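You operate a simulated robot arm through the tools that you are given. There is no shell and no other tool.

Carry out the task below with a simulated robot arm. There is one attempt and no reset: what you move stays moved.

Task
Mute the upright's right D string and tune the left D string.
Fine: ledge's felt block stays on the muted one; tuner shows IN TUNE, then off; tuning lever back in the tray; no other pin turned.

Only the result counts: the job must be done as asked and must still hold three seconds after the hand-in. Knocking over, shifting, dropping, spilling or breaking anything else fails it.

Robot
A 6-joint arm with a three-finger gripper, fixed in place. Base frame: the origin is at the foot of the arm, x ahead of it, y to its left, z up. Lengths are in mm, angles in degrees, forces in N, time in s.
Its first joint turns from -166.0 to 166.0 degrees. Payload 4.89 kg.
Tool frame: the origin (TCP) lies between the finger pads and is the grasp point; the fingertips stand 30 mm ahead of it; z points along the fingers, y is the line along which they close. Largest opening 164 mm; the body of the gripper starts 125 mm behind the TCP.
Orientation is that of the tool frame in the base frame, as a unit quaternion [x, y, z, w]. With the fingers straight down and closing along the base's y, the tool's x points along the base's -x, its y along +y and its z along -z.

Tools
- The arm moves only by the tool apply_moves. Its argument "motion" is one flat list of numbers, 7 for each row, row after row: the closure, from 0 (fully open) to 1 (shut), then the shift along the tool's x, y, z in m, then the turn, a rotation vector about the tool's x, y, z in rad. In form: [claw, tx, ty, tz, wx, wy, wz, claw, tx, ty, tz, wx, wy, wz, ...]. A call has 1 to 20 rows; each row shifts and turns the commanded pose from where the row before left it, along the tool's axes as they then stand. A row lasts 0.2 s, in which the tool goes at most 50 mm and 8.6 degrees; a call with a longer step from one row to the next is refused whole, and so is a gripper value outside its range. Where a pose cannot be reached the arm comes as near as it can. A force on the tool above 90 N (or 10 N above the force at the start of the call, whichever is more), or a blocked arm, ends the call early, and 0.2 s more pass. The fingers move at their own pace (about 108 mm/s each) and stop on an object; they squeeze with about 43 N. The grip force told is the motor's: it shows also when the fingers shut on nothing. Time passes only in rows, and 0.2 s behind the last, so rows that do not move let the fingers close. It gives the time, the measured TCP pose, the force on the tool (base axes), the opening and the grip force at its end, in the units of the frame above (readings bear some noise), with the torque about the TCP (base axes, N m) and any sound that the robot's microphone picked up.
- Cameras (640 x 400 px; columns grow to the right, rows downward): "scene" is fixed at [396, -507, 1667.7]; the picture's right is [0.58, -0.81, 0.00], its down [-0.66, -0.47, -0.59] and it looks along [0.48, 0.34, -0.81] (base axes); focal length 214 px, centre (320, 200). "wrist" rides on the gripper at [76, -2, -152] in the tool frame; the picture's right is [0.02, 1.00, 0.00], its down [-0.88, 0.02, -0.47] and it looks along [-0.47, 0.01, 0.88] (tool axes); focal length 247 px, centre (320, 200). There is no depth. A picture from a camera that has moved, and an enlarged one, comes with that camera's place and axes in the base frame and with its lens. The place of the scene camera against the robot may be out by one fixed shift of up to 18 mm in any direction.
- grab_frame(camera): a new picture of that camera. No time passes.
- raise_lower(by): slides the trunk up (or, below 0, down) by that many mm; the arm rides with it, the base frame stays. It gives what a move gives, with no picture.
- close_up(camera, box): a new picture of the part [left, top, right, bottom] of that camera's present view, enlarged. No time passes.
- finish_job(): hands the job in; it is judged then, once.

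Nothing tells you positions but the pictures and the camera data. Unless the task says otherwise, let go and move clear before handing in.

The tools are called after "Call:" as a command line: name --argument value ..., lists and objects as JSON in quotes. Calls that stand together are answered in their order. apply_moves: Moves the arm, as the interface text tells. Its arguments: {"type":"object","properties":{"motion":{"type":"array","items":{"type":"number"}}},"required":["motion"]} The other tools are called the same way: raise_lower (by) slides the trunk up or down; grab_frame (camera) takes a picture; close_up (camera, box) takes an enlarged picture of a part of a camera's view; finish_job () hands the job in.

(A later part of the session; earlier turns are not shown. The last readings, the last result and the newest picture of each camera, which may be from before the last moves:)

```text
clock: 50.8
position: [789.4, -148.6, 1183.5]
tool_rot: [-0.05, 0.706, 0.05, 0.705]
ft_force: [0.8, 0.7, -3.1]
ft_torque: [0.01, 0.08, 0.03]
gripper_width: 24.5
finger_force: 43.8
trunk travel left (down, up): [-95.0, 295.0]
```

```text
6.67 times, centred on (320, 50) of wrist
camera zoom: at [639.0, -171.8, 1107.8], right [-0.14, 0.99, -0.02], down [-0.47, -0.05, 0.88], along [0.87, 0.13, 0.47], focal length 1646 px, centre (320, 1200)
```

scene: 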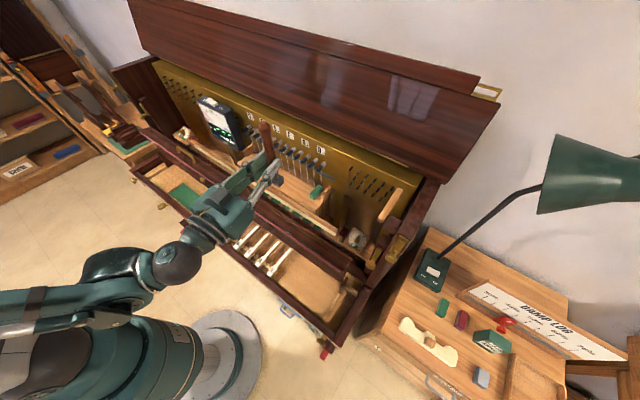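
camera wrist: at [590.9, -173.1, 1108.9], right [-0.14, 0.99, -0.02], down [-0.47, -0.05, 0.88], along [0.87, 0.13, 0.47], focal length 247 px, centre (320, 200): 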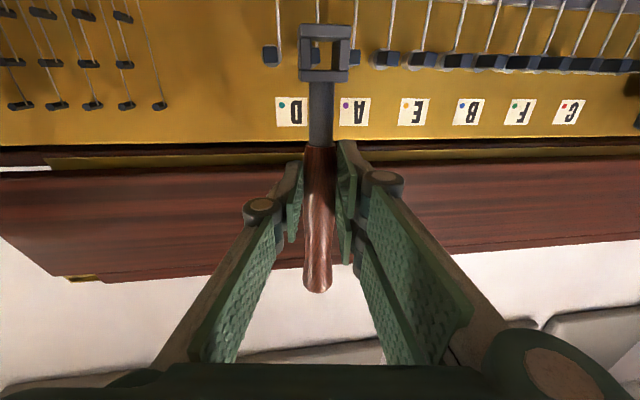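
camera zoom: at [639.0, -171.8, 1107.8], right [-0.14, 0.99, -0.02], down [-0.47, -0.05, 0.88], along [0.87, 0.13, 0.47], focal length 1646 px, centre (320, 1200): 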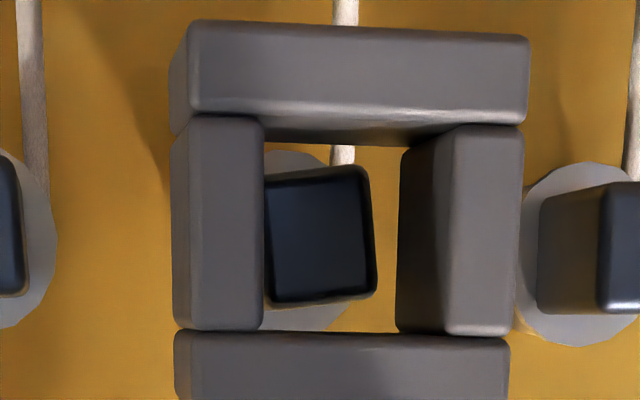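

Pose is steady. The pin is rotated about 7° (counter-clockwise as seen from the front) relative to the socket, so I'll rotate the lever about the pin axis to match before sliding it on.

Call:
apply_moves --motion '[1, 0.0009, 0.0095, 0.0013, 0, 0.017, -0.121, 1, 0, 0, 0, 0, 0, 0, 1, 0, 0, 0, 0, 0, 0]'

Call:
close_up --camera "wrist" --box '[280, 20, 360, 80]'

```text
clock: 51.6
position: [789.0, -138.6, 1181.3]
tool_rot: [-0.092, 0.707, 0.006, 0.701]
ft_force: [-0.3, 0.0, -3.2]
ft_torque: [0.0, 0.05, 0.04]
gripper_width: 24.6
finger_force: 42.8
trunk travel left (down, up): [-95.0, 295.0]
```

```text
6.67 times, centred on (320, 50) of wrist
camera zoom: at [638.3, -171.5, 1109.4], right [-0.14, 0.98, -0.14], down [-0.47, 0.06, 0.88], along [0.87, 0.19, 0.45], focal length 1646 px, centre (320, 1200)
```

zoom: 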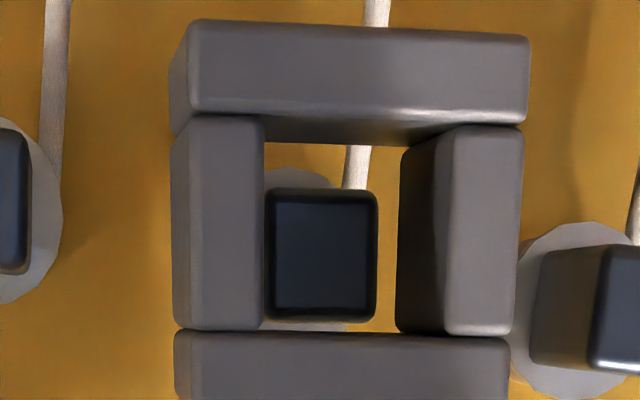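

Now the edges are parallel. The pin is ~1.4 mm above the socket center; I'll correct and re-check.

Call:
apply_moves --motion '[1, -0.0014, 0.0004, 0, 0, 0, 0, 1, 0, 0, 0, 0, 0, 0, 1, 0, 0, 0, 0, 0, 0]'

Call:
close_up --camera "wrist" --box '[280, 20, 360, 80]'

```text
clock: 52.4
position: [788.7, -137.7, 1184.0]
tool_rot: [-0.092, 0.708, 0.006, 0.701]
ft_force: [0.2, -0.7, -3.4]
ft_torque: [0.0, 0.05, -0.01]
gripper_width: 24.4
finger_force: 43.2
trunk travel left (down, up): [-95.0, 295.0]
```

```text
6.67 times, centred on (320, 50) of wrist
camera zoom: at [638.5, -170.9, 1111.6], right [-0.14, 0.98, -0.14], down [-0.47, 0.06, 0.88], along [0.87, 0.19, 0.45], focal length 1646 px, centre (320, 1200)
```

zoom: 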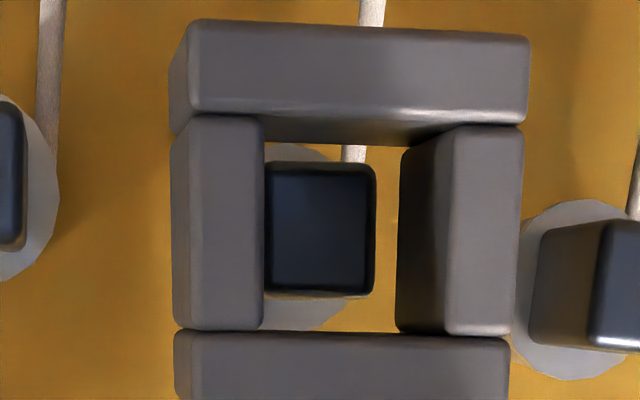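

Well centered now. Advancing 10 mm along the pin axis with a final small correction.

Call:
apply_moves --motion '[1, 0.0006, -0.0004, 0.005, 0, 0, 0, 1, 0, -0.0007, 0.005, 0, 0, 0, 1, 0, 0, 0, 0, 0, 0]'

Call:
close_up --camera "wrist" --box '[280, 20, 360, 80]'

Call:
close_up --camera "scene" --box '[270, 110, 350, 180]'

```text
clock: 53.2
position: [799.3, -138.2, 1183.0]
tool_rot: [-0.093, 0.707, 0.007, 0.701]
ft_force: [0.1, -0.1, -2.4]
ft_torque: [-0.02, 0.08, 0.01]
gripper_width: 24.5
finger_force: 42.7
trunk travel left (down, up): [-95.0, 295.0]
```

```text
6.67 times, centred on (320, 50) of wrist
camera zoom: at [648.1, -171.1, 1111.1], right [-0.14, 0.98, -0.14], down [-0.47, 0.06, 0.88], along [0.87, 0.19, 0.45], focal length 1646 px, centre (320, 1200)
```

zoom: 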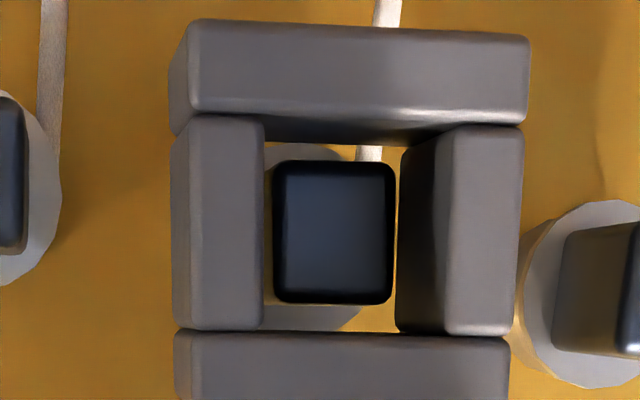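

```text
5.71 times, centred on (310, 145) of scene
camera zoom: at [396.0, -507.0, 1667.7], right [0.58, -0.81, 0.0], down [-0.66, -0.47, -0.59], along [0.48, 0.34, -0.81], focal length 1226 px, centre (377, 514)
```

zoom: 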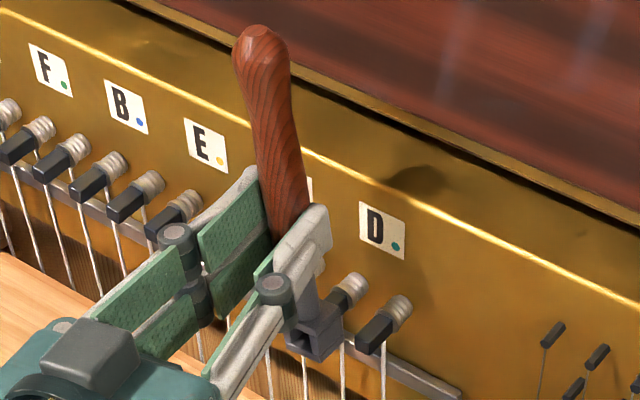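

Pin tip is entering the socket cleanly. Continue advancing.

Call:
apply_moves --motion '[1, 0, -0.0003, 0.004, 0, 0, 0, 1, 0, -0.0003, 0.004, 0, 0, 0, 1, 0, 0, 0, 0, 0, 0]'

Call:
close_up --camera "wrist" --box '[280, 20, 360, 80]'

```text
clock: 54.0
position: [807.1, -138.2, 1181.8]
tool_rot: [-0.092, 0.707, 0.007, 0.701]
ft_force: [0.4, -0.2, -2.8]
ft_torque: [-0.01, 0.09, 0.0]
gripper_width: 24.7
finger_force: 43.3
trunk travel left (down, up): [-95.0, 295.0]
```

```text
6.67 times, centred on (320, 50) of wrist
camera zoom: at [656.3, -170.6, 1111.1], right [-0.14, 0.98, -0.14], down [-0.47, 0.06, 0.88], along [0.87, 0.19, 0.45], focal length 1646 px, centre (320, 1200)
```

zoom: 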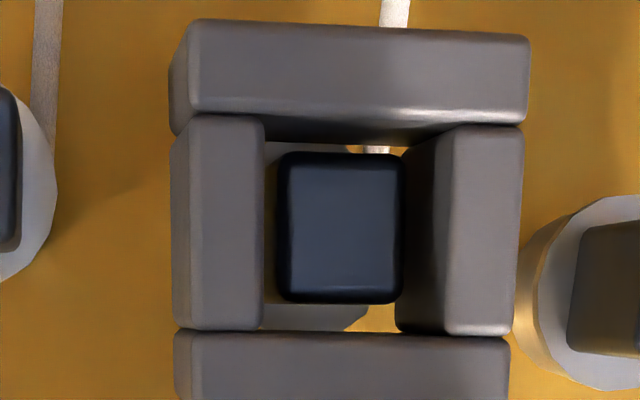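

Call:
apply_moves --motion '[1, 0, -0.0004, 0.003, 0, 0, 0, 1, 0, 0, 0, 0, 0, 0]'

Call:
apply_moves --motion '[1, 0, -0.0004, 0.003, 0, 0, 0, 1, 0, 0, 0, 0, 0, 0]'

Call:
close_up --camera "wrist" --box '[280, 20, 360, 80]'

Call:
close_up --camera "scene" --box '[270, 110, 350, 180]'

```text
clock: 54.6
position: [809.5, -137.5, 1182.7]
tool_rot: [-0.093, 0.707, 0.007, 0.701]
ft_force: [-0.4, 0.9, -3.4]
ft_torque: [-0.01, 0.08, -0.03]
gripper_width: 24.4
finger_force: 42.8
trunk travel left (down, up): [-95.0, 295.0]
```

```text
clock: 55.2
position: [813.0, -136.8, 1182.5]
tool_rot: [-0.093, 0.707, 0.007, 0.701]
ft_force: [-6.1, -0.1, -3.0]
ft_torque: [-0.03, 0.46, -0.03]
gripper_width: 24.7
finger_force: 43.3
trunk travel left (down, up): [-95.0, 295.0]
```

```text
6.67 times, centred on (320, 50) of wrist
camera zoom: at [662.2, -170.1, 1110.6], right [-0.14, 0.98, -0.14], down [-0.47, 0.06, 0.88], along [0.87, 0.19, 0.45], focal length 1646 px, centre (320, 1200)
```

zoom: 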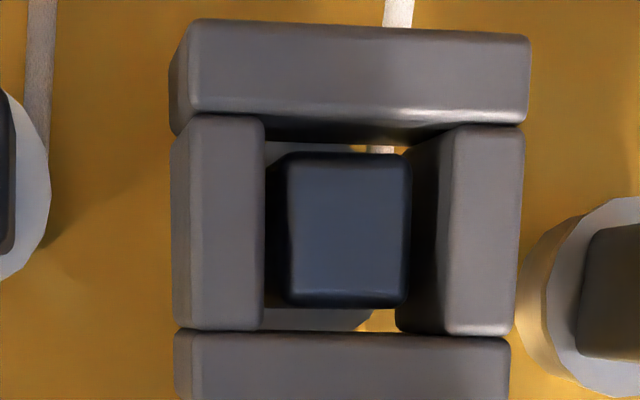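

```text
5.71 times, centred on (310, 145) of scene
camera zoom: at [396.0, -507.0, 1667.7], right [0.58, -0.81, 0.0], down [-0.66, -0.47, -0.59], along [0.48, 0.34, -0.81], focal length 1226 px, centre (377, 514)
```

zoom: 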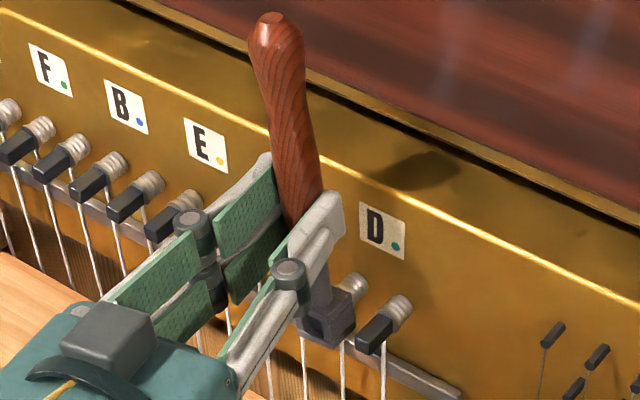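

The socket is seated against the pin's coil. The string is sharp, so I need to loosen it: turn counter-clockwise seen from the front (handle to the left). Starting with a small rotation about the pin axis while watching torque.

Call:
apply_moves --motion '[1, 0.0001, 0.0045, -0.0003, 0, 0.007, -0.05, 1, 0.0001, 0.0041, 0.0006, 0, 0.007, -0.05, 1, 0, 0, 0, 0, 0, 0]'

Call:
close_up --camera "wrist" --box '[280, 20, 360, 80]'

```text
clock: 56.0
position: [812.6, -130.3, 1181.9]
tool_rot: [-0.128, 0.707, -0.03, 0.695]
ft_force: [4.3, -5.5, -0.2]
ft_torque: [-0.4, -0.35, -0.1]
gripper_width: 24.7
finger_force: 43.2
trunk travel left (down, up): [-95.0, 295.0]
```

```text
6.67 times, centred on (320, 50) of wrist
camera zoom: at [662.1, -169.0, 1113.0], right [-0.14, 0.96, -0.24], down [-0.47, 0.15, 0.87], along [0.87, 0.23, 0.43], focal length 1646 px, centre (320, 1200)
```

zoom: 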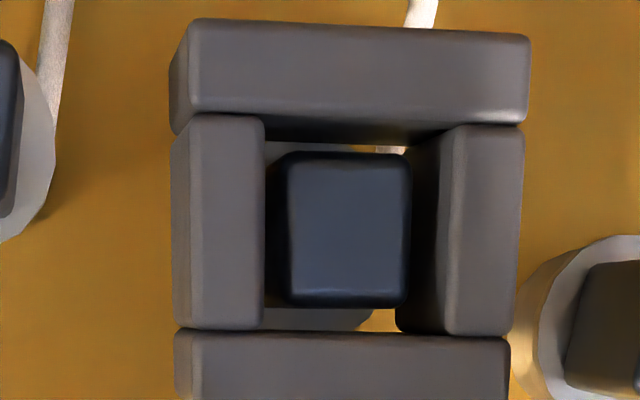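

The pin turned together with the lever by about 5.7° with no backlash. Now I'll carefully open the fingers slightly to see whether the lever stays seated on its own.

Call:
apply_moves --motion '[0.8, 0, 0, 0, 0, 0, 0, 0.8, 0, 0, 0, 0, 0, 0]'

Call:
grab_frame --camera "wrist"

Call:
apply_moves --motion '[0.8, 0, 0, 0, 0, 0, 0, 0.8, 0, 0, 0, 0, 0, 0, 0.8, 0, 0, 0, 0, 0, 0]'

Call:
grab_frame --camera "wrist"

Call:
close_up --camera "scene" --box '[260, 100, 350, 180]'

```text
clock: 56.6
position: [812.2, -129.3, 1181.5]
tool_rot: [-0.128, 0.707, -0.03, 0.695]
ft_force: [0.1, 0.3, -0.3]
ft_torque: [0.0, 0.01, 0.01]
gripper_width: 32.7
finger_force: 0.0
trunk travel left (down, up): [-95.0, 295.0]
```

```text
taken
camera wrist: at [661.6, -168.5, 1113.1], right [-0.14, 0.96, -0.24], down [-0.47, 0.15, 0.87], along [0.87, 0.23, 0.43], focal length 247 px, centre (320, 200)
```

wrist: 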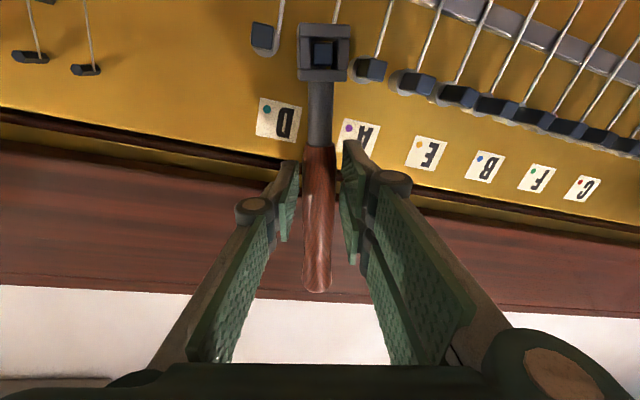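

```text
clock: 57.4
position: [812.6, -129.2, 1181.9]
tool_rot: [-0.129, 0.707, -0.03, 0.695]
ft_force: [0.6, 0.3, 0.1]
ft_torque: [-0.01, -0.02, -0.02]
gripper_width: 33.0
finger_force: 0.1
trunk travel left (down, up): [-95.0, 295.0]
```

```text
taken
camera wrist: at [661.7, -168.6, 1113.1], right [-0.14, 0.96, -0.24], down [-0.47, 0.15, 0.87], along [0.87, 0.23, 0.43], focal length 247 px, centre (320, 200)
```

wrist: 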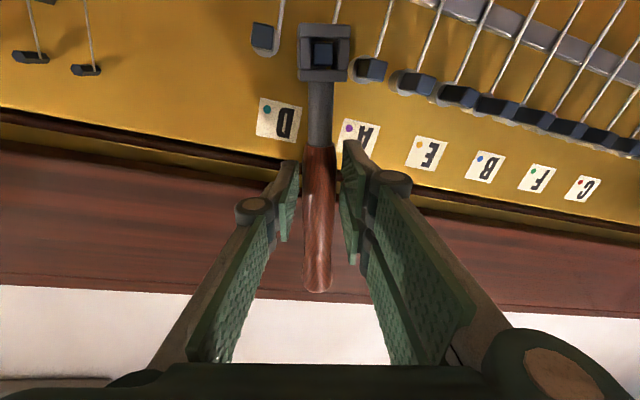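

```text
5.00 times, centred on (305, 140) of scene
camera zoom: at [396.0, -507.0, 1667.7], right [0.58, -0.81, 0.0], down [-0.66, -0.47, -0.59], along [0.48, 0.34, -0.81], focal length 1072 px, centre (395, 500)
```

zoom: 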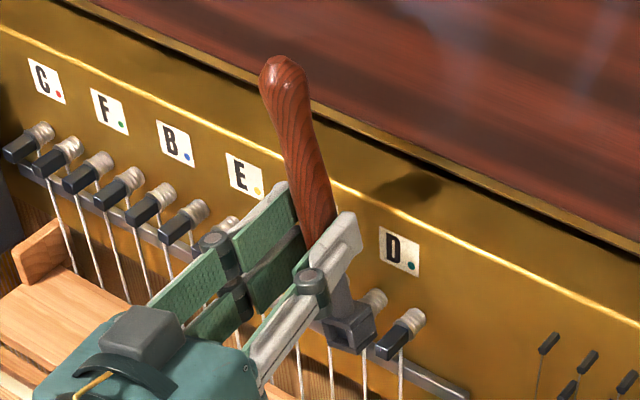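

The lever stays on the pin by itself. I'll open wider, retract straight back, and return to a downward tool to sound the D key again.

Call:
apply_moves --motion '[0.63, 0, 0, 0, 0, 0, 0, 0.63, 0, 0, 0, 0, 0, 0, 0.63, 0, 0, -0.03, 0, 0, 0, 0.63, 0, 0, -0.04, 0, 0, 0, 0.63, 0, 0, -0.04, 0, 0, 0, 0.63, 0, 0, -0.04, 0, 0, 0]'

Call:
close_up --camera "scene" --box '[260, 100, 350, 180]'

Call:
grab_frame --camera "wrist"

```text
clock: 58.8
position: [666.0, -150.6, 1186.3]
tool_rot: [-0.128, 0.707, -0.027, 0.695]
ft_force: [2.3, -0.8, -1.5]
ft_torque: [0.03, -0.11, 0.16]
gripper_width: 60.8
finger_force: 0.0
trunk travel left (down, up): [-95.0, 295.0]
```

```text
5.00 times, centred on (305, 140) of scene
camera zoom: at [396.0, -507.0, 1667.7], right [0.58, -0.81, 0.0], down [-0.66, -0.47, -0.59], along [0.48, 0.34, -0.81], focal length 1072 px, centre (395, 500)
```

zoom: 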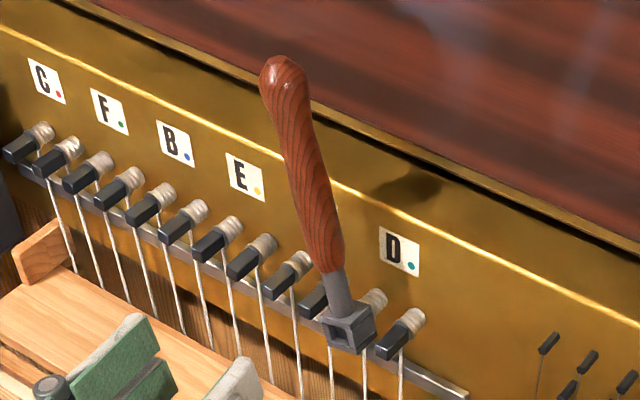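

```text
taken
camera wrist: at [514.8, -190.3, 1117.8], right [-0.14, 0.96, -0.24], down [-0.47, 0.15, 0.87], along [0.87, 0.23, 0.43], focal length 247 px, centre (320, 200)
```

wrist: 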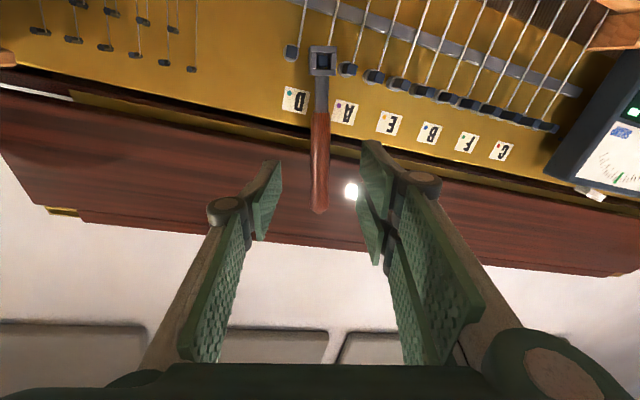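

The lever stays put. Now rotating back to tool-down and heading to the D key.

Call:
apply_moves --motion '[1, 0, 0, 0, 0, -0.0155, 0.11, 1, 0, 0, 0, 0, -0.0155, 0.11, 1, 0, 0, 0, 0.14, 0, 0, 1, 0, 0, 0, 0, 0.1428, 0, 1, 0, 0, 0, 0, 0.1428, 0, 1, 0, 0, 0, 0, 0.1428, 0, 1, 0, 0, 0, 0, 0.1428, 0, 1, 0, 0, 0, 0, 0.1428, 0, 1, 0, 0, 0, 0, 0.1428, 0, 1, 0, 0, 0, 0, 0.1428, 0, 1, 0, 0, 0, 0, 0.1428, 0, 1, 0, 0, 0, 0, 0.1428, 0, 1, 0, 0, 0, 0, 0.1428, 0, 1, 0, 0, 0, 0, 0.1428, 0]'

```text
clock: 61.8
position: [661.9, -149.9, 1188.2]
tool_rot: [0.0, 1.0, -0.001, -0.001]
ft_force: [-3.2, 0.3, 1.4]
ft_torque: [-0.04, -0.35, -0.01]
gripper_width: 0.1
finger_force: 43.2
trunk travel left (down, up): [-95.0, 295.0]
```

Call:
apply_moves --motion '[1, 0.0175, -0.0018, 0.0398, 0, 0, 0, 1, 0.0175, -0.0018, 0.0398, 0, 0, 0, 1, 0.0175, -0.0018, 0.0398, 0, 0, 0, 1, 0.0175, -0.0018, 0.0398, 0, 0, 0, 1, 0.0175, -0.0018, 0.0398, 0, 0, 0, 1, 0.0175, -0.0018, 0.0398, 0, 0, 0, 1, 0.0175, -0.0018, 0.0398, 0, 0, 0, 1, 0.0175, -0.0018, 0.0398, 0, 0, 0, 1, 0, 0, 0.032, 0, 0, 0, 1, 0, 0, 0.032, 0, 0, 0, 1, 0, 0, 0.028, 0, 0, 0]'

Call:
close_up --camera "scene" --box '[230, 210, 330, 290]'

```text
clock: 64.2
position: [521.8, -168.6, 778.3]
tool_rot: [-0.001, 1.0, -0.001, 0.0]
ft_force: [-1.5, 0.2, 0.1]
ft_torque: [-0.05, -0.2, -0.01]
gripper_width: 0.1
finger_force: 43.0
trunk travel left (down, up): [-95.0, 295.0]
```

```text
5.00 times, centred on (280, 250) of scene
camera zoom: at [396.0, -507.0, 1667.7], right [0.58, -0.81, 0.0], down [-0.66, -0.47, -0.59], along [0.48, 0.34, -0.81], focal length 1072 px, centre (520, -50)
```

zoom: 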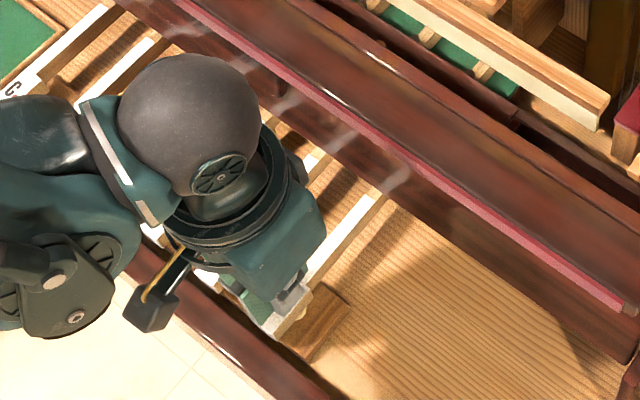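

Call:
apply_moves --motion '[1, 0, 0.0035, 0.006, 0, 0, 0, 1, 0, 0, 0.007, 0, 0, 0, 1, 0, 0, 0.007, 0, 0, 0]'

Call:
close_up --camera "scene" --box '[185, 85, 265, 155]'

Call:
close_up --camera "scene" --box '[260, 100, 350, 180]'

```text
clock: 65.0
position: [523.4, -161.3, 757.0]
tool_rot: [-0.001, 1.0, 0.0, 0.001]
ft_force: [-1.4, 2.5, -0.6]
ft_torque: [0.09, 0.03, 0.11]
gripper_width: 0.0
finger_force: 43.2
trunk travel left (down, up): [-95.0, 295.0]
heard: click
```

```text
5.71 times, centred on (225, 120) of scene
camera zoom: at [396.0, -507.0, 1667.7], right [0.58, -0.81, 0.0], down [-0.66, -0.47, -0.59], along [0.48, 0.34, -0.81], focal length 1226 px, centre (863, 657)
```

zoom: 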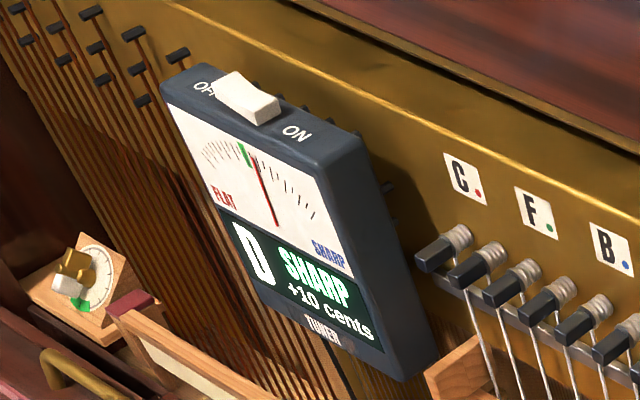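

```text
5.00 times, centred on (305, 140) of scene
camera zoom: at [396.0, -507.0, 1667.7], right [0.58, -0.81, 0.0], down [-0.66, -0.47, -0.59], along [0.48, 0.34, -0.81], focal length 1072 px, centre (395, 500)
```

zoom: 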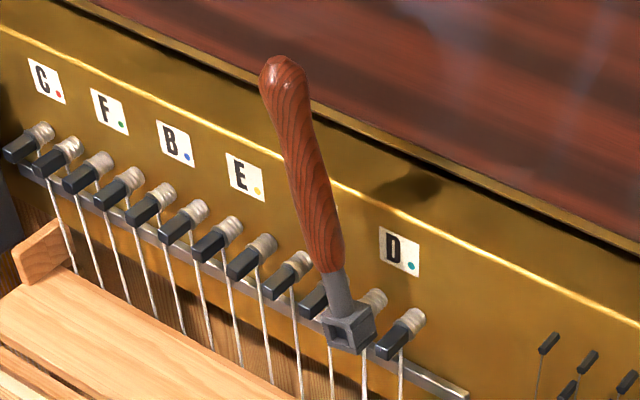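

Now +10 cents: about 5 cents per 0.1 rad. I'll release the key and return to the lever for roughly another 0.2 rad.

Call:
apply_moves --motion '[1, 0, 0, -0.03, 0, 0, 0, 1, 0, 0, -0.04, 0, 0, 0, 1, 0, 0, -0.045, 0, 0, 0, 1, -0.0175, 0.0015, -0.0398, 0, 0, 0, 1, -0.0175, 0.0015, -0.0398, 0, 0, 0, 1, -0.0175, 0.0015, -0.0398, 0, 0, 0, 1, -0.0175, 0.0015, -0.0398, 0, 0, 0, 0.63, -0.0175, 0.0015, -0.0398, 0, 0, 0, 0.63, -0.0175, 0.0015, -0.0398, 0, 0, 0, 0.63, -0.0175, 0.0015, -0.0398, 0, 0, 0, 0.63, -0.0175, 0.0015, -0.0398, 0, 0, 0]'

Call:
apply_moves --motion '[0.63, 0, 0, 0, 0, -0.1428, 0, 0.63, 0, 0, 0, 0, -0.1428, 0, 0.63, 0, 0, 0, 0, -0.1428, 0, 0.63, 0, 0, 0, 0, -0.1428, 0, 0.63, 0, 0, 0, 0, -0.1428, 0, 0.63, 0, 0, 0, 0, -0.1428, 0, 0.63, 0, 0, 0, 0, -0.1428, 0, 0.63, 0, 0, 0, 0, -0.1428, 0, 0.63, 0, 0, 0, 0, -0.1428, 0, 0.63, 0, 0, 0, 0, -0.1428, 0, 0.63, 0, 0, 0, 0, -0.1428, 0, 0.63, 0, 0, 0, -0.14, 0, 0, 0.63, 0, 0, 0, 0, 0.0155, -0.11, 0.63, 0, 0, 0, 0, 0.0155, -0.11, 0.63, 0, 0, 0, 0, 0, 0]'

Call:
grab_frame --camera "wrist"

Call:
close_up --camera "scene" --box '[185, 85, 345, 185]'

```text
clock: 67.4
position: [659.1, -150.7, 1193.7]
tool_rot: [0.0, 1.0, 0.0, 0.0]
ft_force: [-0.4, 0.1, -0.2]
ft_torque: [0.01, -0.01, 0.0]
gripper_width: 60.8
finger_force: 0.1
trunk travel left (down, up): [-95.0, 295.0]
```

```text
clock: 70.6
position: [663.6, -148.2, 1190.7]
tool_rot: [-0.129, 0.707, -0.029, 0.695]
ft_force: [-0.4, 0.1, -0.5]
ft_torque: [0.01, 0.01, 0.0]
gripper_width: 60.5
finger_force: 0.0
trunk travel left (down, up): [-95.0, 295.0]
```

```text
taken
camera wrist: at [513.3, -188.2, 1121.4], right [-0.14, 0.96, -0.24], down [-0.47, 0.15, 0.87], along [0.87, 0.23, 0.43], focal length 247 px, centre (320, 200)
```

wrist: 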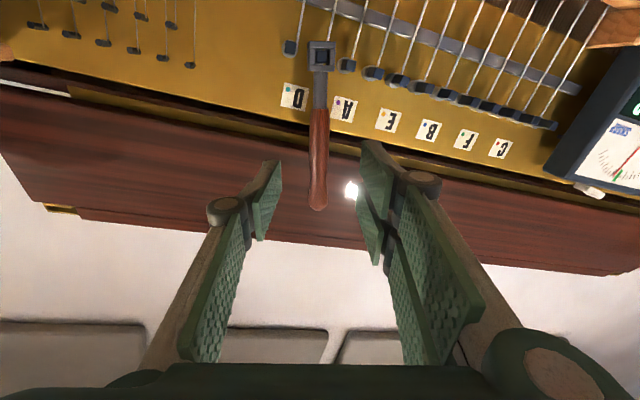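

```text
4.00 times, centred on (265, 135) of scene
camera zoom: at [396.0, -507.0, 1667.7], right [0.58, -0.81, 0.0], down [-0.66, -0.47, -0.59], along [0.48, 0.34, -0.81], focal length 858 px, centre (540, 460)
```

zoom: 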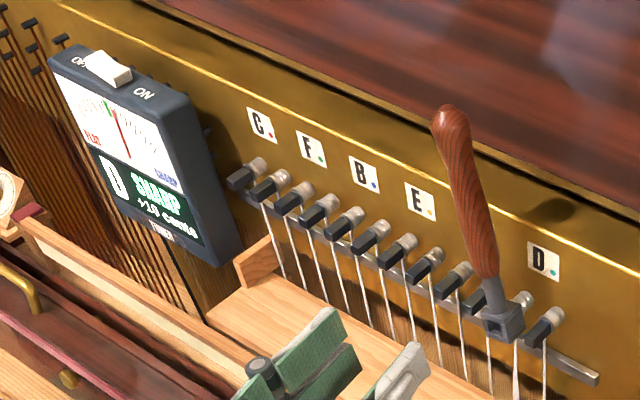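

Tuner still displays the note. Advancing to re-grip the handle.

Call:
apply_moves --motion '[0.63, 0.0011, -0.0002, 0.0376, 0, 0, 0, 0.63, 0.0011, -0.0002, 0.0376, 0, 0, 0, 0.63, 0.0011, -0.0002, 0.0376, 0, 0, 0, 0.63, 0.0011, -0.0003, 0.0374, 0, 0, 0]'

Call:
grab_frame --camera "wrist"

Call:
close_up --camera "scene" --box '[185, 85, 345, 185]'

```text
clock: 71.6
position: [810.5, -128.8, 1180.1]
tool_rot: [-0.128, 0.707, -0.029, 0.695]
ft_force: [-1.2, 0.9, 1.4]
ft_torque: [0.0, 0.14, -0.1]
gripper_width: 60.7
finger_force: 0.1
trunk travel left (down, up): [-95.0, 295.0]
```

```text
taken
camera wrist: at [659.6, -169.3, 1112.1], right [-0.14, 0.96, -0.24], down [-0.47, 0.15, 0.87], along [0.87, 0.23, 0.43], focal length 247 px, centre (320, 200)
```

wrist: 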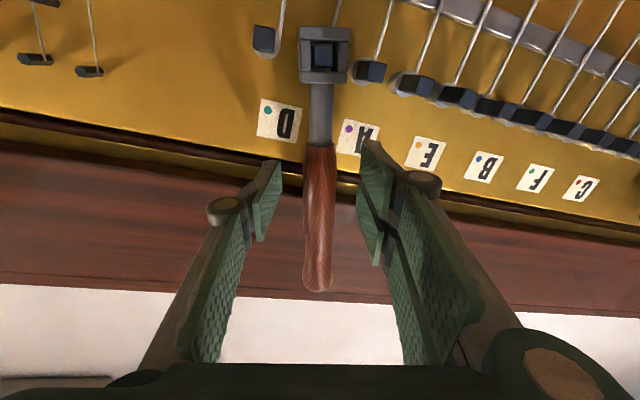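

```text
4.00 times, centred on (265, 135) of scene
camera zoom: at [396.0, -507.0, 1667.7], right [0.58, -0.81, 0.0], down [-0.66, -0.47, -0.59], along [0.48, 0.34, -0.81], focal length 858 px, centre (540, 460)
```

zoom: 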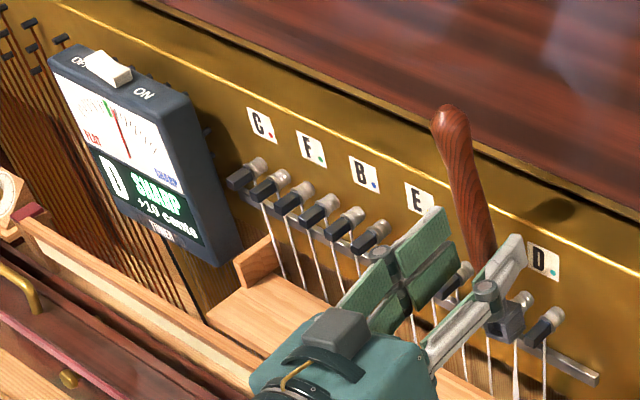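

Handle is centered between the fingers. Gripping and turning another 0.2 rad in the same direction.

Call:
apply_moves --motion '[1, 0, 0, 0, 0, 0, 0, 1, 0, 0, 0, 0, 0, 0, 1, 0.0001, 0.0041, 0.0006, 0, 0.007, -0.0495, 1, 0.0001, 0.0041, 0.0006, 0, 0.007, -0.0495, 1, 0.0001, 0.0041, 0.0006, 0, 0.007, -0.0495, 1, 0.0001, 0.0041, 0.0006, 0, 0.007, -0.0495, 1, 0, 0, 0, 0, 0, 0]'

Call:
close_up --camera "wrist" --box '[280, 20, 360, 80]'

Call:
close_up --camera "scene" --box '[185, 85, 345, 185]'

```text
clock: 73.2
position: [813.1, -113.0, 1176.5]
tool_rot: [-0.197, 0.7, -0.1, 0.679]
ft_force: [-3.3, -3.5, 0.1]
ft_torque: [-0.24, 0.25, -0.18]
gripper_width: 24.5
finger_force: 42.9
trunk travel left (down, up): [-95.0, 295.0]
```

```text
6.67 times, centred on (320, 50) of wrist
camera zoom: at [661.2, -165.9, 1116.2], right [-0.14, 0.89, -0.43], down [-0.47, 0.32, 0.82], along [0.87, 0.32, 0.38], focal length 1646 px, centre (320, 1200)
```

zoom: 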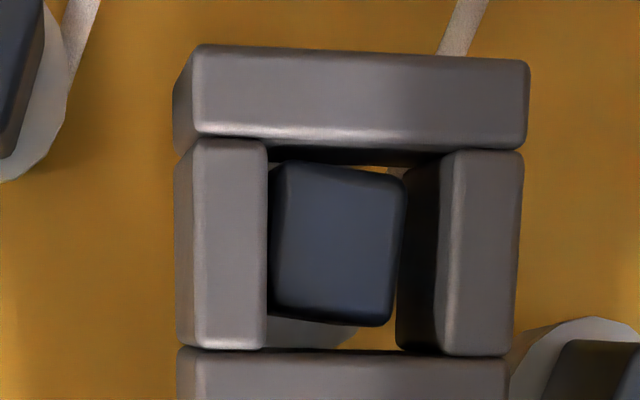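

```text
4.00 times, centred on (265, 135) of scene
camera zoom: at [396.0, -507.0, 1667.7], right [0.58, -0.81, 0.0], down [-0.66, -0.47, -0.59], along [0.48, 0.34, -0.81], focal length 858 px, centre (540, 460)
```

zoom: 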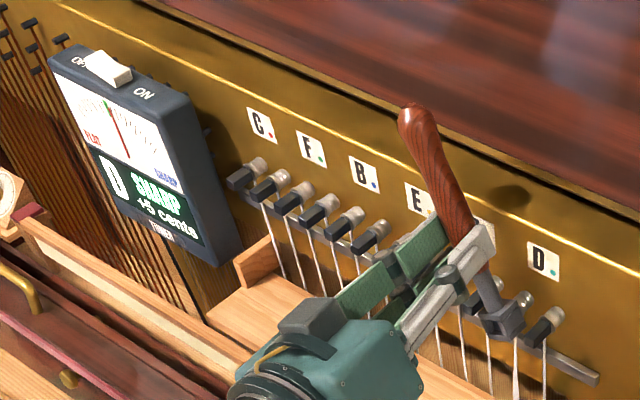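

The tuner updates live: now +5 cents. The pin lags the socket slightly, so I'll continue in small increments while reading.

Call:
apply_moves --motion '[1, 0.0001, 0.0041, 0.0006, 0, 0.007, -0.0495]'

Call:
close_up --camera "scene" --box '[185, 85, 265, 155]'

Call:
close_up --camera "wrist" --box '[280, 20, 360, 80]'

```text
clock: 73.6
position: [811.7, -108.7, 1173.9]
tool_rot: [-0.214, 0.697, -0.118, 0.674]
ft_force: [-4.5, -3.8, 4.2]
ft_torque: [-0.22, 0.22, -0.26]
gripper_width: 24.9
finger_force: 42.8
trunk travel left (down, up): [-95.0, 295.0]
```

```text
5.71 times, centred on (225, 120) of scene
camera zoom: at [396.0, -507.0, 1667.7], right [0.58, -0.81, 0.0], down [-0.66, -0.47, -0.59], along [0.48, 0.34, -0.81], focal length 1226 px, centre (863, 657)
```

zoom: 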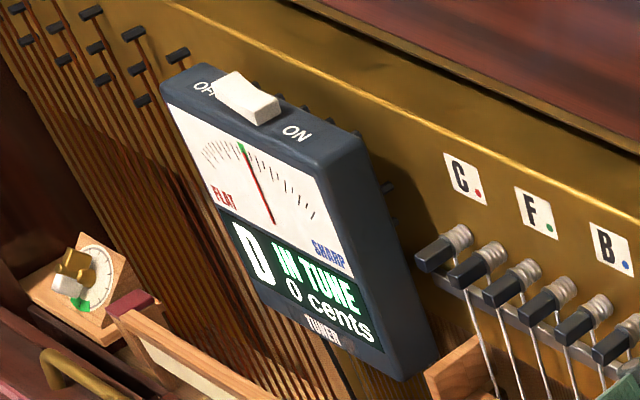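

```text
6.67 times, centred on (320, 50) of wrist
camera zoom: at [661.2, -165.2, 1117.2], right [-0.14, 0.87, -0.47], down [-0.47, 0.36, 0.81], along [0.87, 0.33, 0.36], focal length 1646 px, centre (320, 1200)
```

zoom: 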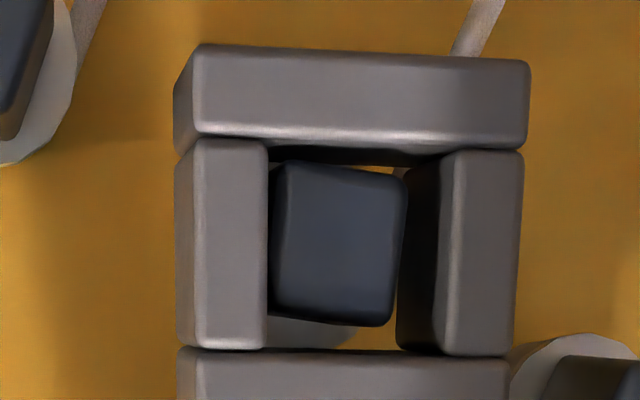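

IN TUNE, 0 cents. I'll ease the lever back a hair to unload the contact, then check the reading again.

Call:
apply_moves --motion '[1, 0, -0.0016, -0.0002, 0, -0.0028, 0.0198, 1, 0, 0, 0, 0, 0, 0]'

Call:
close_up --camera "scene" --box '[185, 85, 265, 155]'

Call:
close_up --camera "wrist" --box '[280, 20, 360, 80]'

```text
clock: 74.2
position: [812.6, -110.5, 1173.9]
tool_rot: [-0.207, 0.699, -0.109, 0.676]
ft_force: [3.2, 3.2, 7.0]
ft_torque: [-0.2, -0.3, 0.15]
gripper_width: 24.8
finger_force: 42.8
trunk travel left (down, up): [-95.0, 295.0]
```

```text
5.71 times, centred on (225, 120) of scene
camera zoom: at [396.0, -507.0, 1667.7], right [0.58, -0.81, 0.0], down [-0.66, -0.47, -0.59], along [0.48, 0.34, -0.81], focal length 1226 px, centre (863, 657)
```

zoom: 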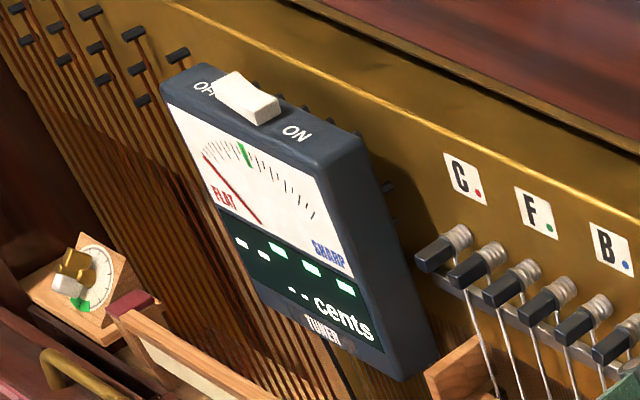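

```text
6.67 times, centred on (320, 50) of wrist
camera zoom: at [661.2, -164.9, 1116.4], right [-0.14, 0.88, -0.45], down [-0.47, 0.34, 0.81], along [0.87, 0.33, 0.37], focal length 1646 px, centre (320, 1200)
```

zoom: 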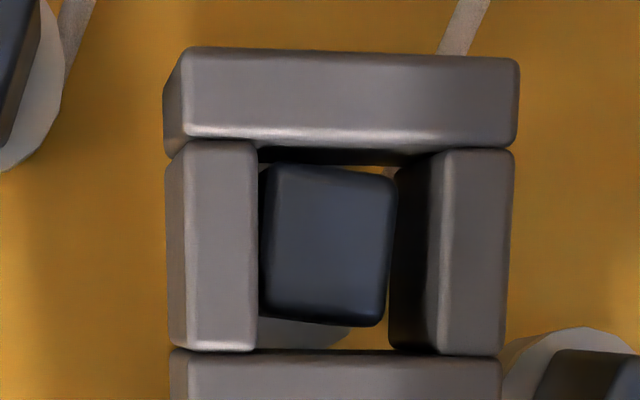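

The note faded; the state needs re-checking. I'll release the lever, back out and sound the key again.

Call:
apply_moves --motion '[0.63, 0, 0, 0, 0, 0, 0, 0.63, 0, 0, 0, 0, 0, 0, 0.63, 0, 0, -0.03, 0, 0, 0, 0.63, 0, 0, -0.04, 0, 0, 0, 0.63, 0, 0, -0.04, 0, 0, 0, 0.63, 0, 0, -0.04, 0, 0, 0]'

Call:
grab_frame --camera "wrist"

Call:
close_up --camera "scene" --box '[260, 100, 350, 180]'

```text
clock: 75.6
position: [666.0, -136.4, 1184.5]
tool_rot: [-0.207, 0.699, -0.111, 0.676]
ft_force: [2.0, -0.6, 0.3]
ft_torque: [-0.02, -0.1, 0.14]
gripper_width: 60.9
finger_force: 0.1
trunk travel left (down, up): [-95.0, 295.0]
```

```text
taken
camera wrist: at [515.6, -190.6, 1126.6], right [-0.14, 0.88, -0.45], down [-0.47, 0.34, 0.81], along [0.87, 0.33, 0.37], focal length 247 px, centre (320, 200)
```

wrist: 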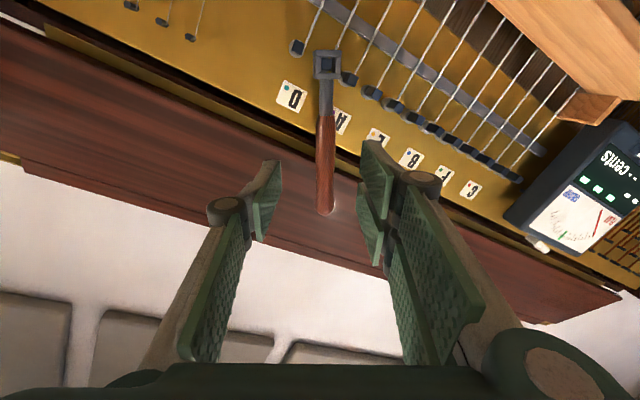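

```text
5.00 times, centred on (305, 140) of scene
camera zoom: at [396.0, -507.0, 1667.7], right [0.58, -0.81, 0.0], down [-0.66, -0.47, -0.59], along [0.48, 0.34, -0.81], focal length 1072 px, centre (395, 500)
```

zoom: 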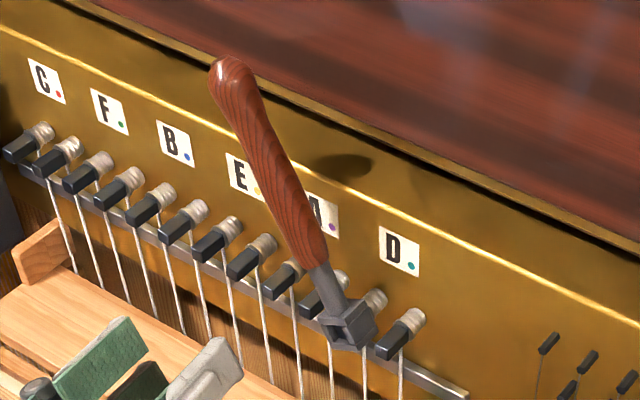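

Call:
apply_moves --motion '[1, 0, 0, 0, 0, -0.0158, 0.1119, 1, 0, 0, 0, 0, -0.0158, 0.1119, 1, 0, 0, 0, 0, -0.0158, 0.1119, 1, 0, 0, 0, 0, -0.0158, 0.1119, 1, 0, 0, 0, 0.14, 0, 0, 1, 0, 0, 0, 0, 0.1428, 0, 1, 0, 0, 0, 0, 0.1428, 0, 1, 0, 0, 0, 0, 0.1428, 0, 1, 0, 0, 0, 0, 0.1428, 0, 1, 0, 0, 0, 0, 0.1428, 0, 1, 0, 0, 0, 0, 0.1428, 0, 1, 0, 0, 0, 0, 0.1428, 0, 1, 0, 0, 0, 0, 0.1428, 0, 1, 0, 0, 0, 0, 0.1428, 0, 1, 0, 0, 0, 0, 0.1428, 0, 1, 0, 0, 0, 0, 0.1428, 0]'

Call:
apply_moves --motion '[1, 0.0179, -0.0034, 0.0393, 0, 0, 0, 1, 0.0179, -0.0034, 0.0393, 0, 0, 0, 1, 0.0179, -0.0034, 0.0393, 0, 0, 0, 1, 0.0179, -0.0034, 0.0393, 0, 0, 0, 1, 0.0179, -0.0034, 0.0393, 0, 0, 0, 1, 0.0179, -0.0034, 0.0393, 0, 0, 0, 1, 0.0179, -0.0034, 0.0393, 0, 0, 0, 1, 0.0179, -0.0034, 0.0393, 0, 0, 0, 1, 0, 0, 0.03, 0, 0, 0, 1, 0, 0, 0.03, 0, 0, 0, 1, 0, 0, 0.028, 0, 0, 0, 1, 0, 0, 0, 0, 0, 0]'

Call:
close_up --camera "scene" --box '[230, 210, 330, 290]'

Call:
grab_frame --camera "wrist"

```text
clock: 79.0
position: [662.4, -129.6, 1184.9]
tool_rot: [0.0, 1.0, -0.001, -0.001]
ft_force: [-1.8, 1.0, -0.2]
ft_torque: [-0.05, -0.36, 0.03]
gripper_width: 0.0
finger_force: 43.5
trunk travel left (down, up): [-95.0, 295.0]
```

```text
clock: 81.6
position: [522.9, -157.2, 781.6]
tool_rot: [0.0, 1.0, -0.001, -0.001]
ft_force: [0.4, 0.4, 0.7]
ft_torque: [0.02, -0.01, -0.01]
gripper_width: 0.0
finger_force: 42.2
trunk travel left (down, up): [-95.0, 295.0]
```

```text
5.00 times, centred on (280, 250) of scene
camera zoom: at [396.0, -507.0, 1667.7], right [0.58, -0.81, 0.0], down [-0.66, -0.47, -0.59], along [0.48, 0.34, -0.81], focal length 1072 px, centre (520, -50)
```

zoom: 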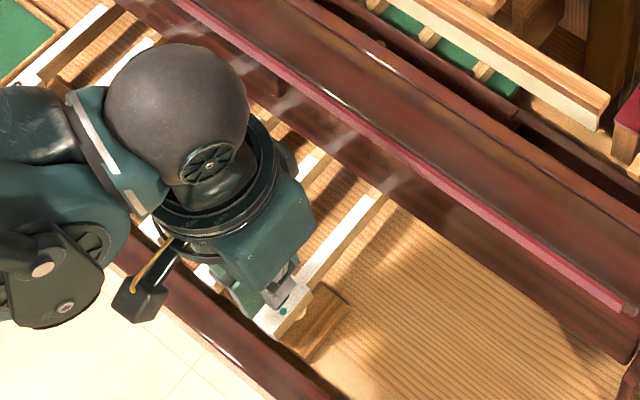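

```text
taken
camera wrist: at [445.8, -160.4, 934.8], right [-0.02, 1.0, 0.0], down [0.88, 0.02, 0.47], along [0.47, 0.01, -0.88], focal length 247 px, centre (320, 200)
```

wrist: 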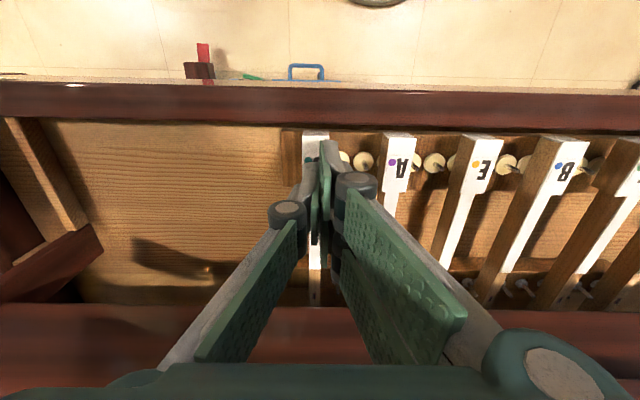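

I'm 7 mm left of the key center; shifting right, then pressing.

Call:
apply_moves --motion '[1, 0, -0.007, 0, 0, 0, 0, 1, 0, 0, 0.008, 0, 0, 0, 1, 0, 0, 0.008, 0, 0, 0, 1, 0, 0, 0.008, 0, 0, 0]'

Call:
close_up --camera "scene" --box '[185, 85, 265, 155]'

```text
clock: 82.6
position: [520.2, -165.4, 759.1]
tool_rot: [0.0, 1.0, -0.001, 0.0]
ft_force: [-0.2, -0.5, 1.0]
ft_torque: [-0.02, -0.07, 0.0]
gripper_width: 0.0
finger_force: 43.0
trunk travel left (down, up): [-95.0, 295.0]
heard: click
```

```text
5.71 times, centred on (225, 120) of scene
camera zoom: at [396.0, -507.0, 1667.7], right [0.58, -0.81, 0.0], down [-0.66, -0.47, -0.59], along [0.48, 0.34, -0.81], focal length 1226 px, centre (863, 657)
```

zoom: 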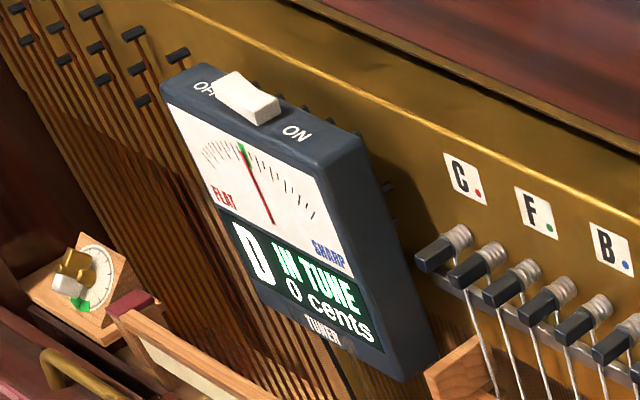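

In tune, 0 cents, with the key sounded. Now back to the lever to pull it off straight and return it to the tray.

Call:
apply_moves --motion '[1, 0, 0, -0.03, 0, 0, 0, 1, 0, 0, -0.04, 0, 0, 0, 1, 0, 0, -0.045, 0, 0, 0, 1, -0.0179, 0.0036, -0.0389, 0, 0, 0, 1, -0.0179, 0.0036, -0.0389, 0, 0, 0, 1, -0.0179, 0.0036, -0.0389, 0, 0, 0, 1, -0.0179, 0.0036, -0.0389, 0, 0, 0, 0.63, -0.0179, 0.0036, -0.0389, 0, 0, 0, 0.63, -0.0179, 0.0036, -0.0389, 0, 0, 0, 0.63, -0.0179, 0.0036, -0.0389, 0, 0, 0, 0.63, -0.0179, 0.0036, -0.0389, 0, 0, 0]'

Call:
apply_moves --motion '[0.63, 0, 0, 0, 0, -0.1428, 0, 0.63, 0, 0, 0, 0, -0.1428, 0, 0.63, 0, 0, 0, 0, -0.1428, 0, 0.63, 0, 0, 0, 0, -0.1428, 0, 0.63, 0, 0, 0, 0, -0.1428, 0, 0.63, 0, 0, 0, 0, -0.1428, 0, 0.63, 0, 0, 0, 0, -0.1428, 0, 0.63, 0, 0, 0, 0, -0.1428, 0, 0.63, 0, 0, 0, 0, -0.1428, 0, 0.63, 0, 0, 0, 0, -0.1428, 0, 0.63, 0, 0, 0, 0, -0.1428, 0, 0.63, 0, 0, 0, -0.14, 0, 0, 0.63, 0, 0, 0, 0, 0.0158, -0.1119, 0.63, 0, 0, 0, 0, 0.0158, -0.1119, 0.63, 0, 0, 0, 0, 0.0158, -0.1119, 0.63, 0, 0, 0, 0, 0.0158, -0.1119]'

Call:
grab_frame --camera "wrist"

```text
clock: 85.0
position: [666.0, -135.6, 1183.7]
tool_rot: [0.0, 1.0, -0.001, -0.001]
ft_force: [-0.1, -0.3, 0.2]
ft_torque: [0.07, -0.03, 0.0]
gripper_width: 60.5
finger_force: 0.0
trunk travel left (down, up): [-95.0, 295.0]
```

```text
clock: 88.4
position: [664.7, -134.7, 1183.7]
tool_rot: [-0.208, 0.699, -0.111, 0.676]
ft_force: [-0.8, -0.7, -0.8]
ft_torque: [-0.02, 0.0, 0.05]
gripper_width: 60.6
finger_force: 0.1
trunk travel left (down, up): [-95.0, 295.0]
```

```text
taken
camera wrist: at [513.8, -190.2, 1126.0], right [-0.14, 0.88, -0.45], down [-0.47, 0.34, 0.81], along [0.87, 0.33, 0.37], focal length 247 px, centre (320, 200)
```

wrist: 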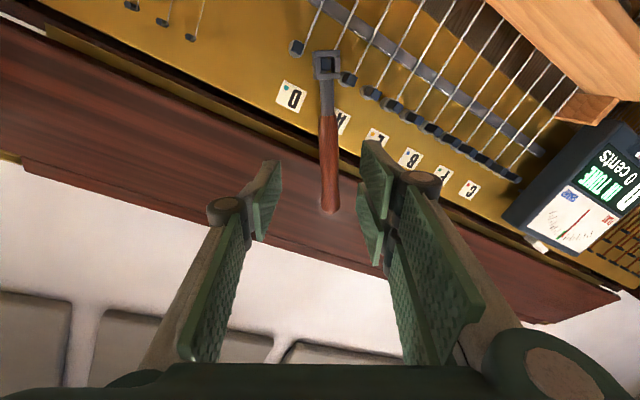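

The lever leans slightly more within its slack. I'll approach the handle, matching its angle, and check before gripping.

Call:
apply_moves --motion '[0.63, 0, 0.0016, 0.037, 0, 0.0042, -0.0297, 0.63, 0, 0.0005, 0.037, 0, 0, 0, 0.63, 0, 0, 0.037, 0, 0, 0, 0.63, 0, 0, 0.037, 0, 0, 0]'

Call:
grab_frame --camera "wrist"

Call:
close_up --camera "wrist" --box '[280, 20, 360, 80]'

Call:
close_up --camera "scene" --box '[185, 85, 345, 185]'

```text
clock: 89.4
position: [807.8, -116.6, 1173.5]
tool_rot: [-0.217, 0.697, -0.12, 0.673]
ft_force: [-1.5, 0.0, 0.8]
ft_torque: [-0.03, 0.15, -0.05]
gripper_width: 60.4
finger_force: 0.0
trunk travel left (down, up): [-95.0, 295.0]
```

```text
taken
camera wrist: at [658.0, -173.7, 1117.6], right [-0.14, 0.87, -0.48], down [-0.47, 0.37, 0.8], along [0.87, 0.34, 0.36], focal length 247 px, centre (320, 200)
```

wrist: 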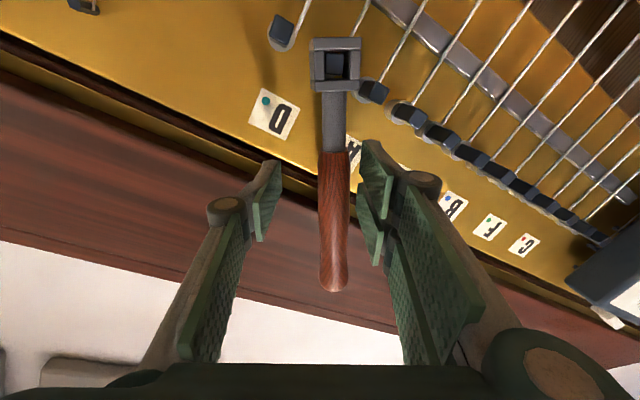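

```text
6.67 times, centred on (320, 50) of wrist
camera zoom: at [658.0, -173.7, 1117.6], right [-0.14, 0.87, -0.48], down [-0.47, 0.37, 0.8], along [0.87, 0.34, 0.36], focal length 1646 px, centre (320, 1200)
```

zoom: 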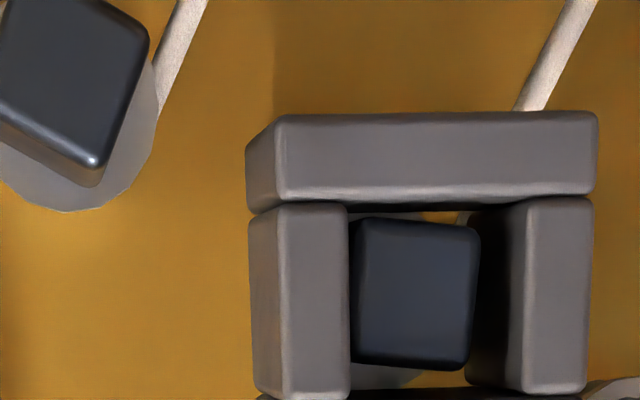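

```text
4.00 times, centred on (265, 135) of scene
camera zoom: at [396.0, -507.0, 1667.7], right [0.58, -0.81, 0.0], down [-0.66, -0.47, -0.59], along [0.48, 0.34, -0.81], focal length 858 px, centre (540, 460)
```

zoom: 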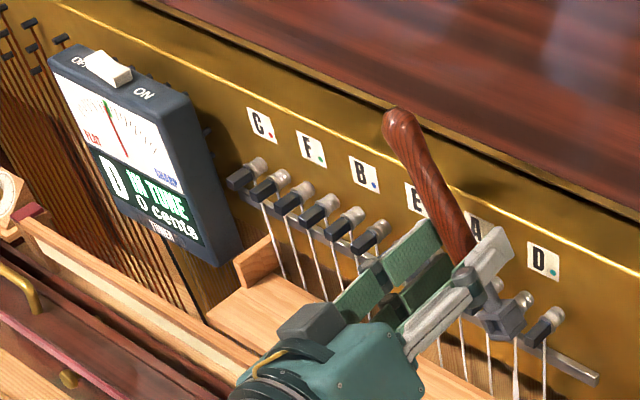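

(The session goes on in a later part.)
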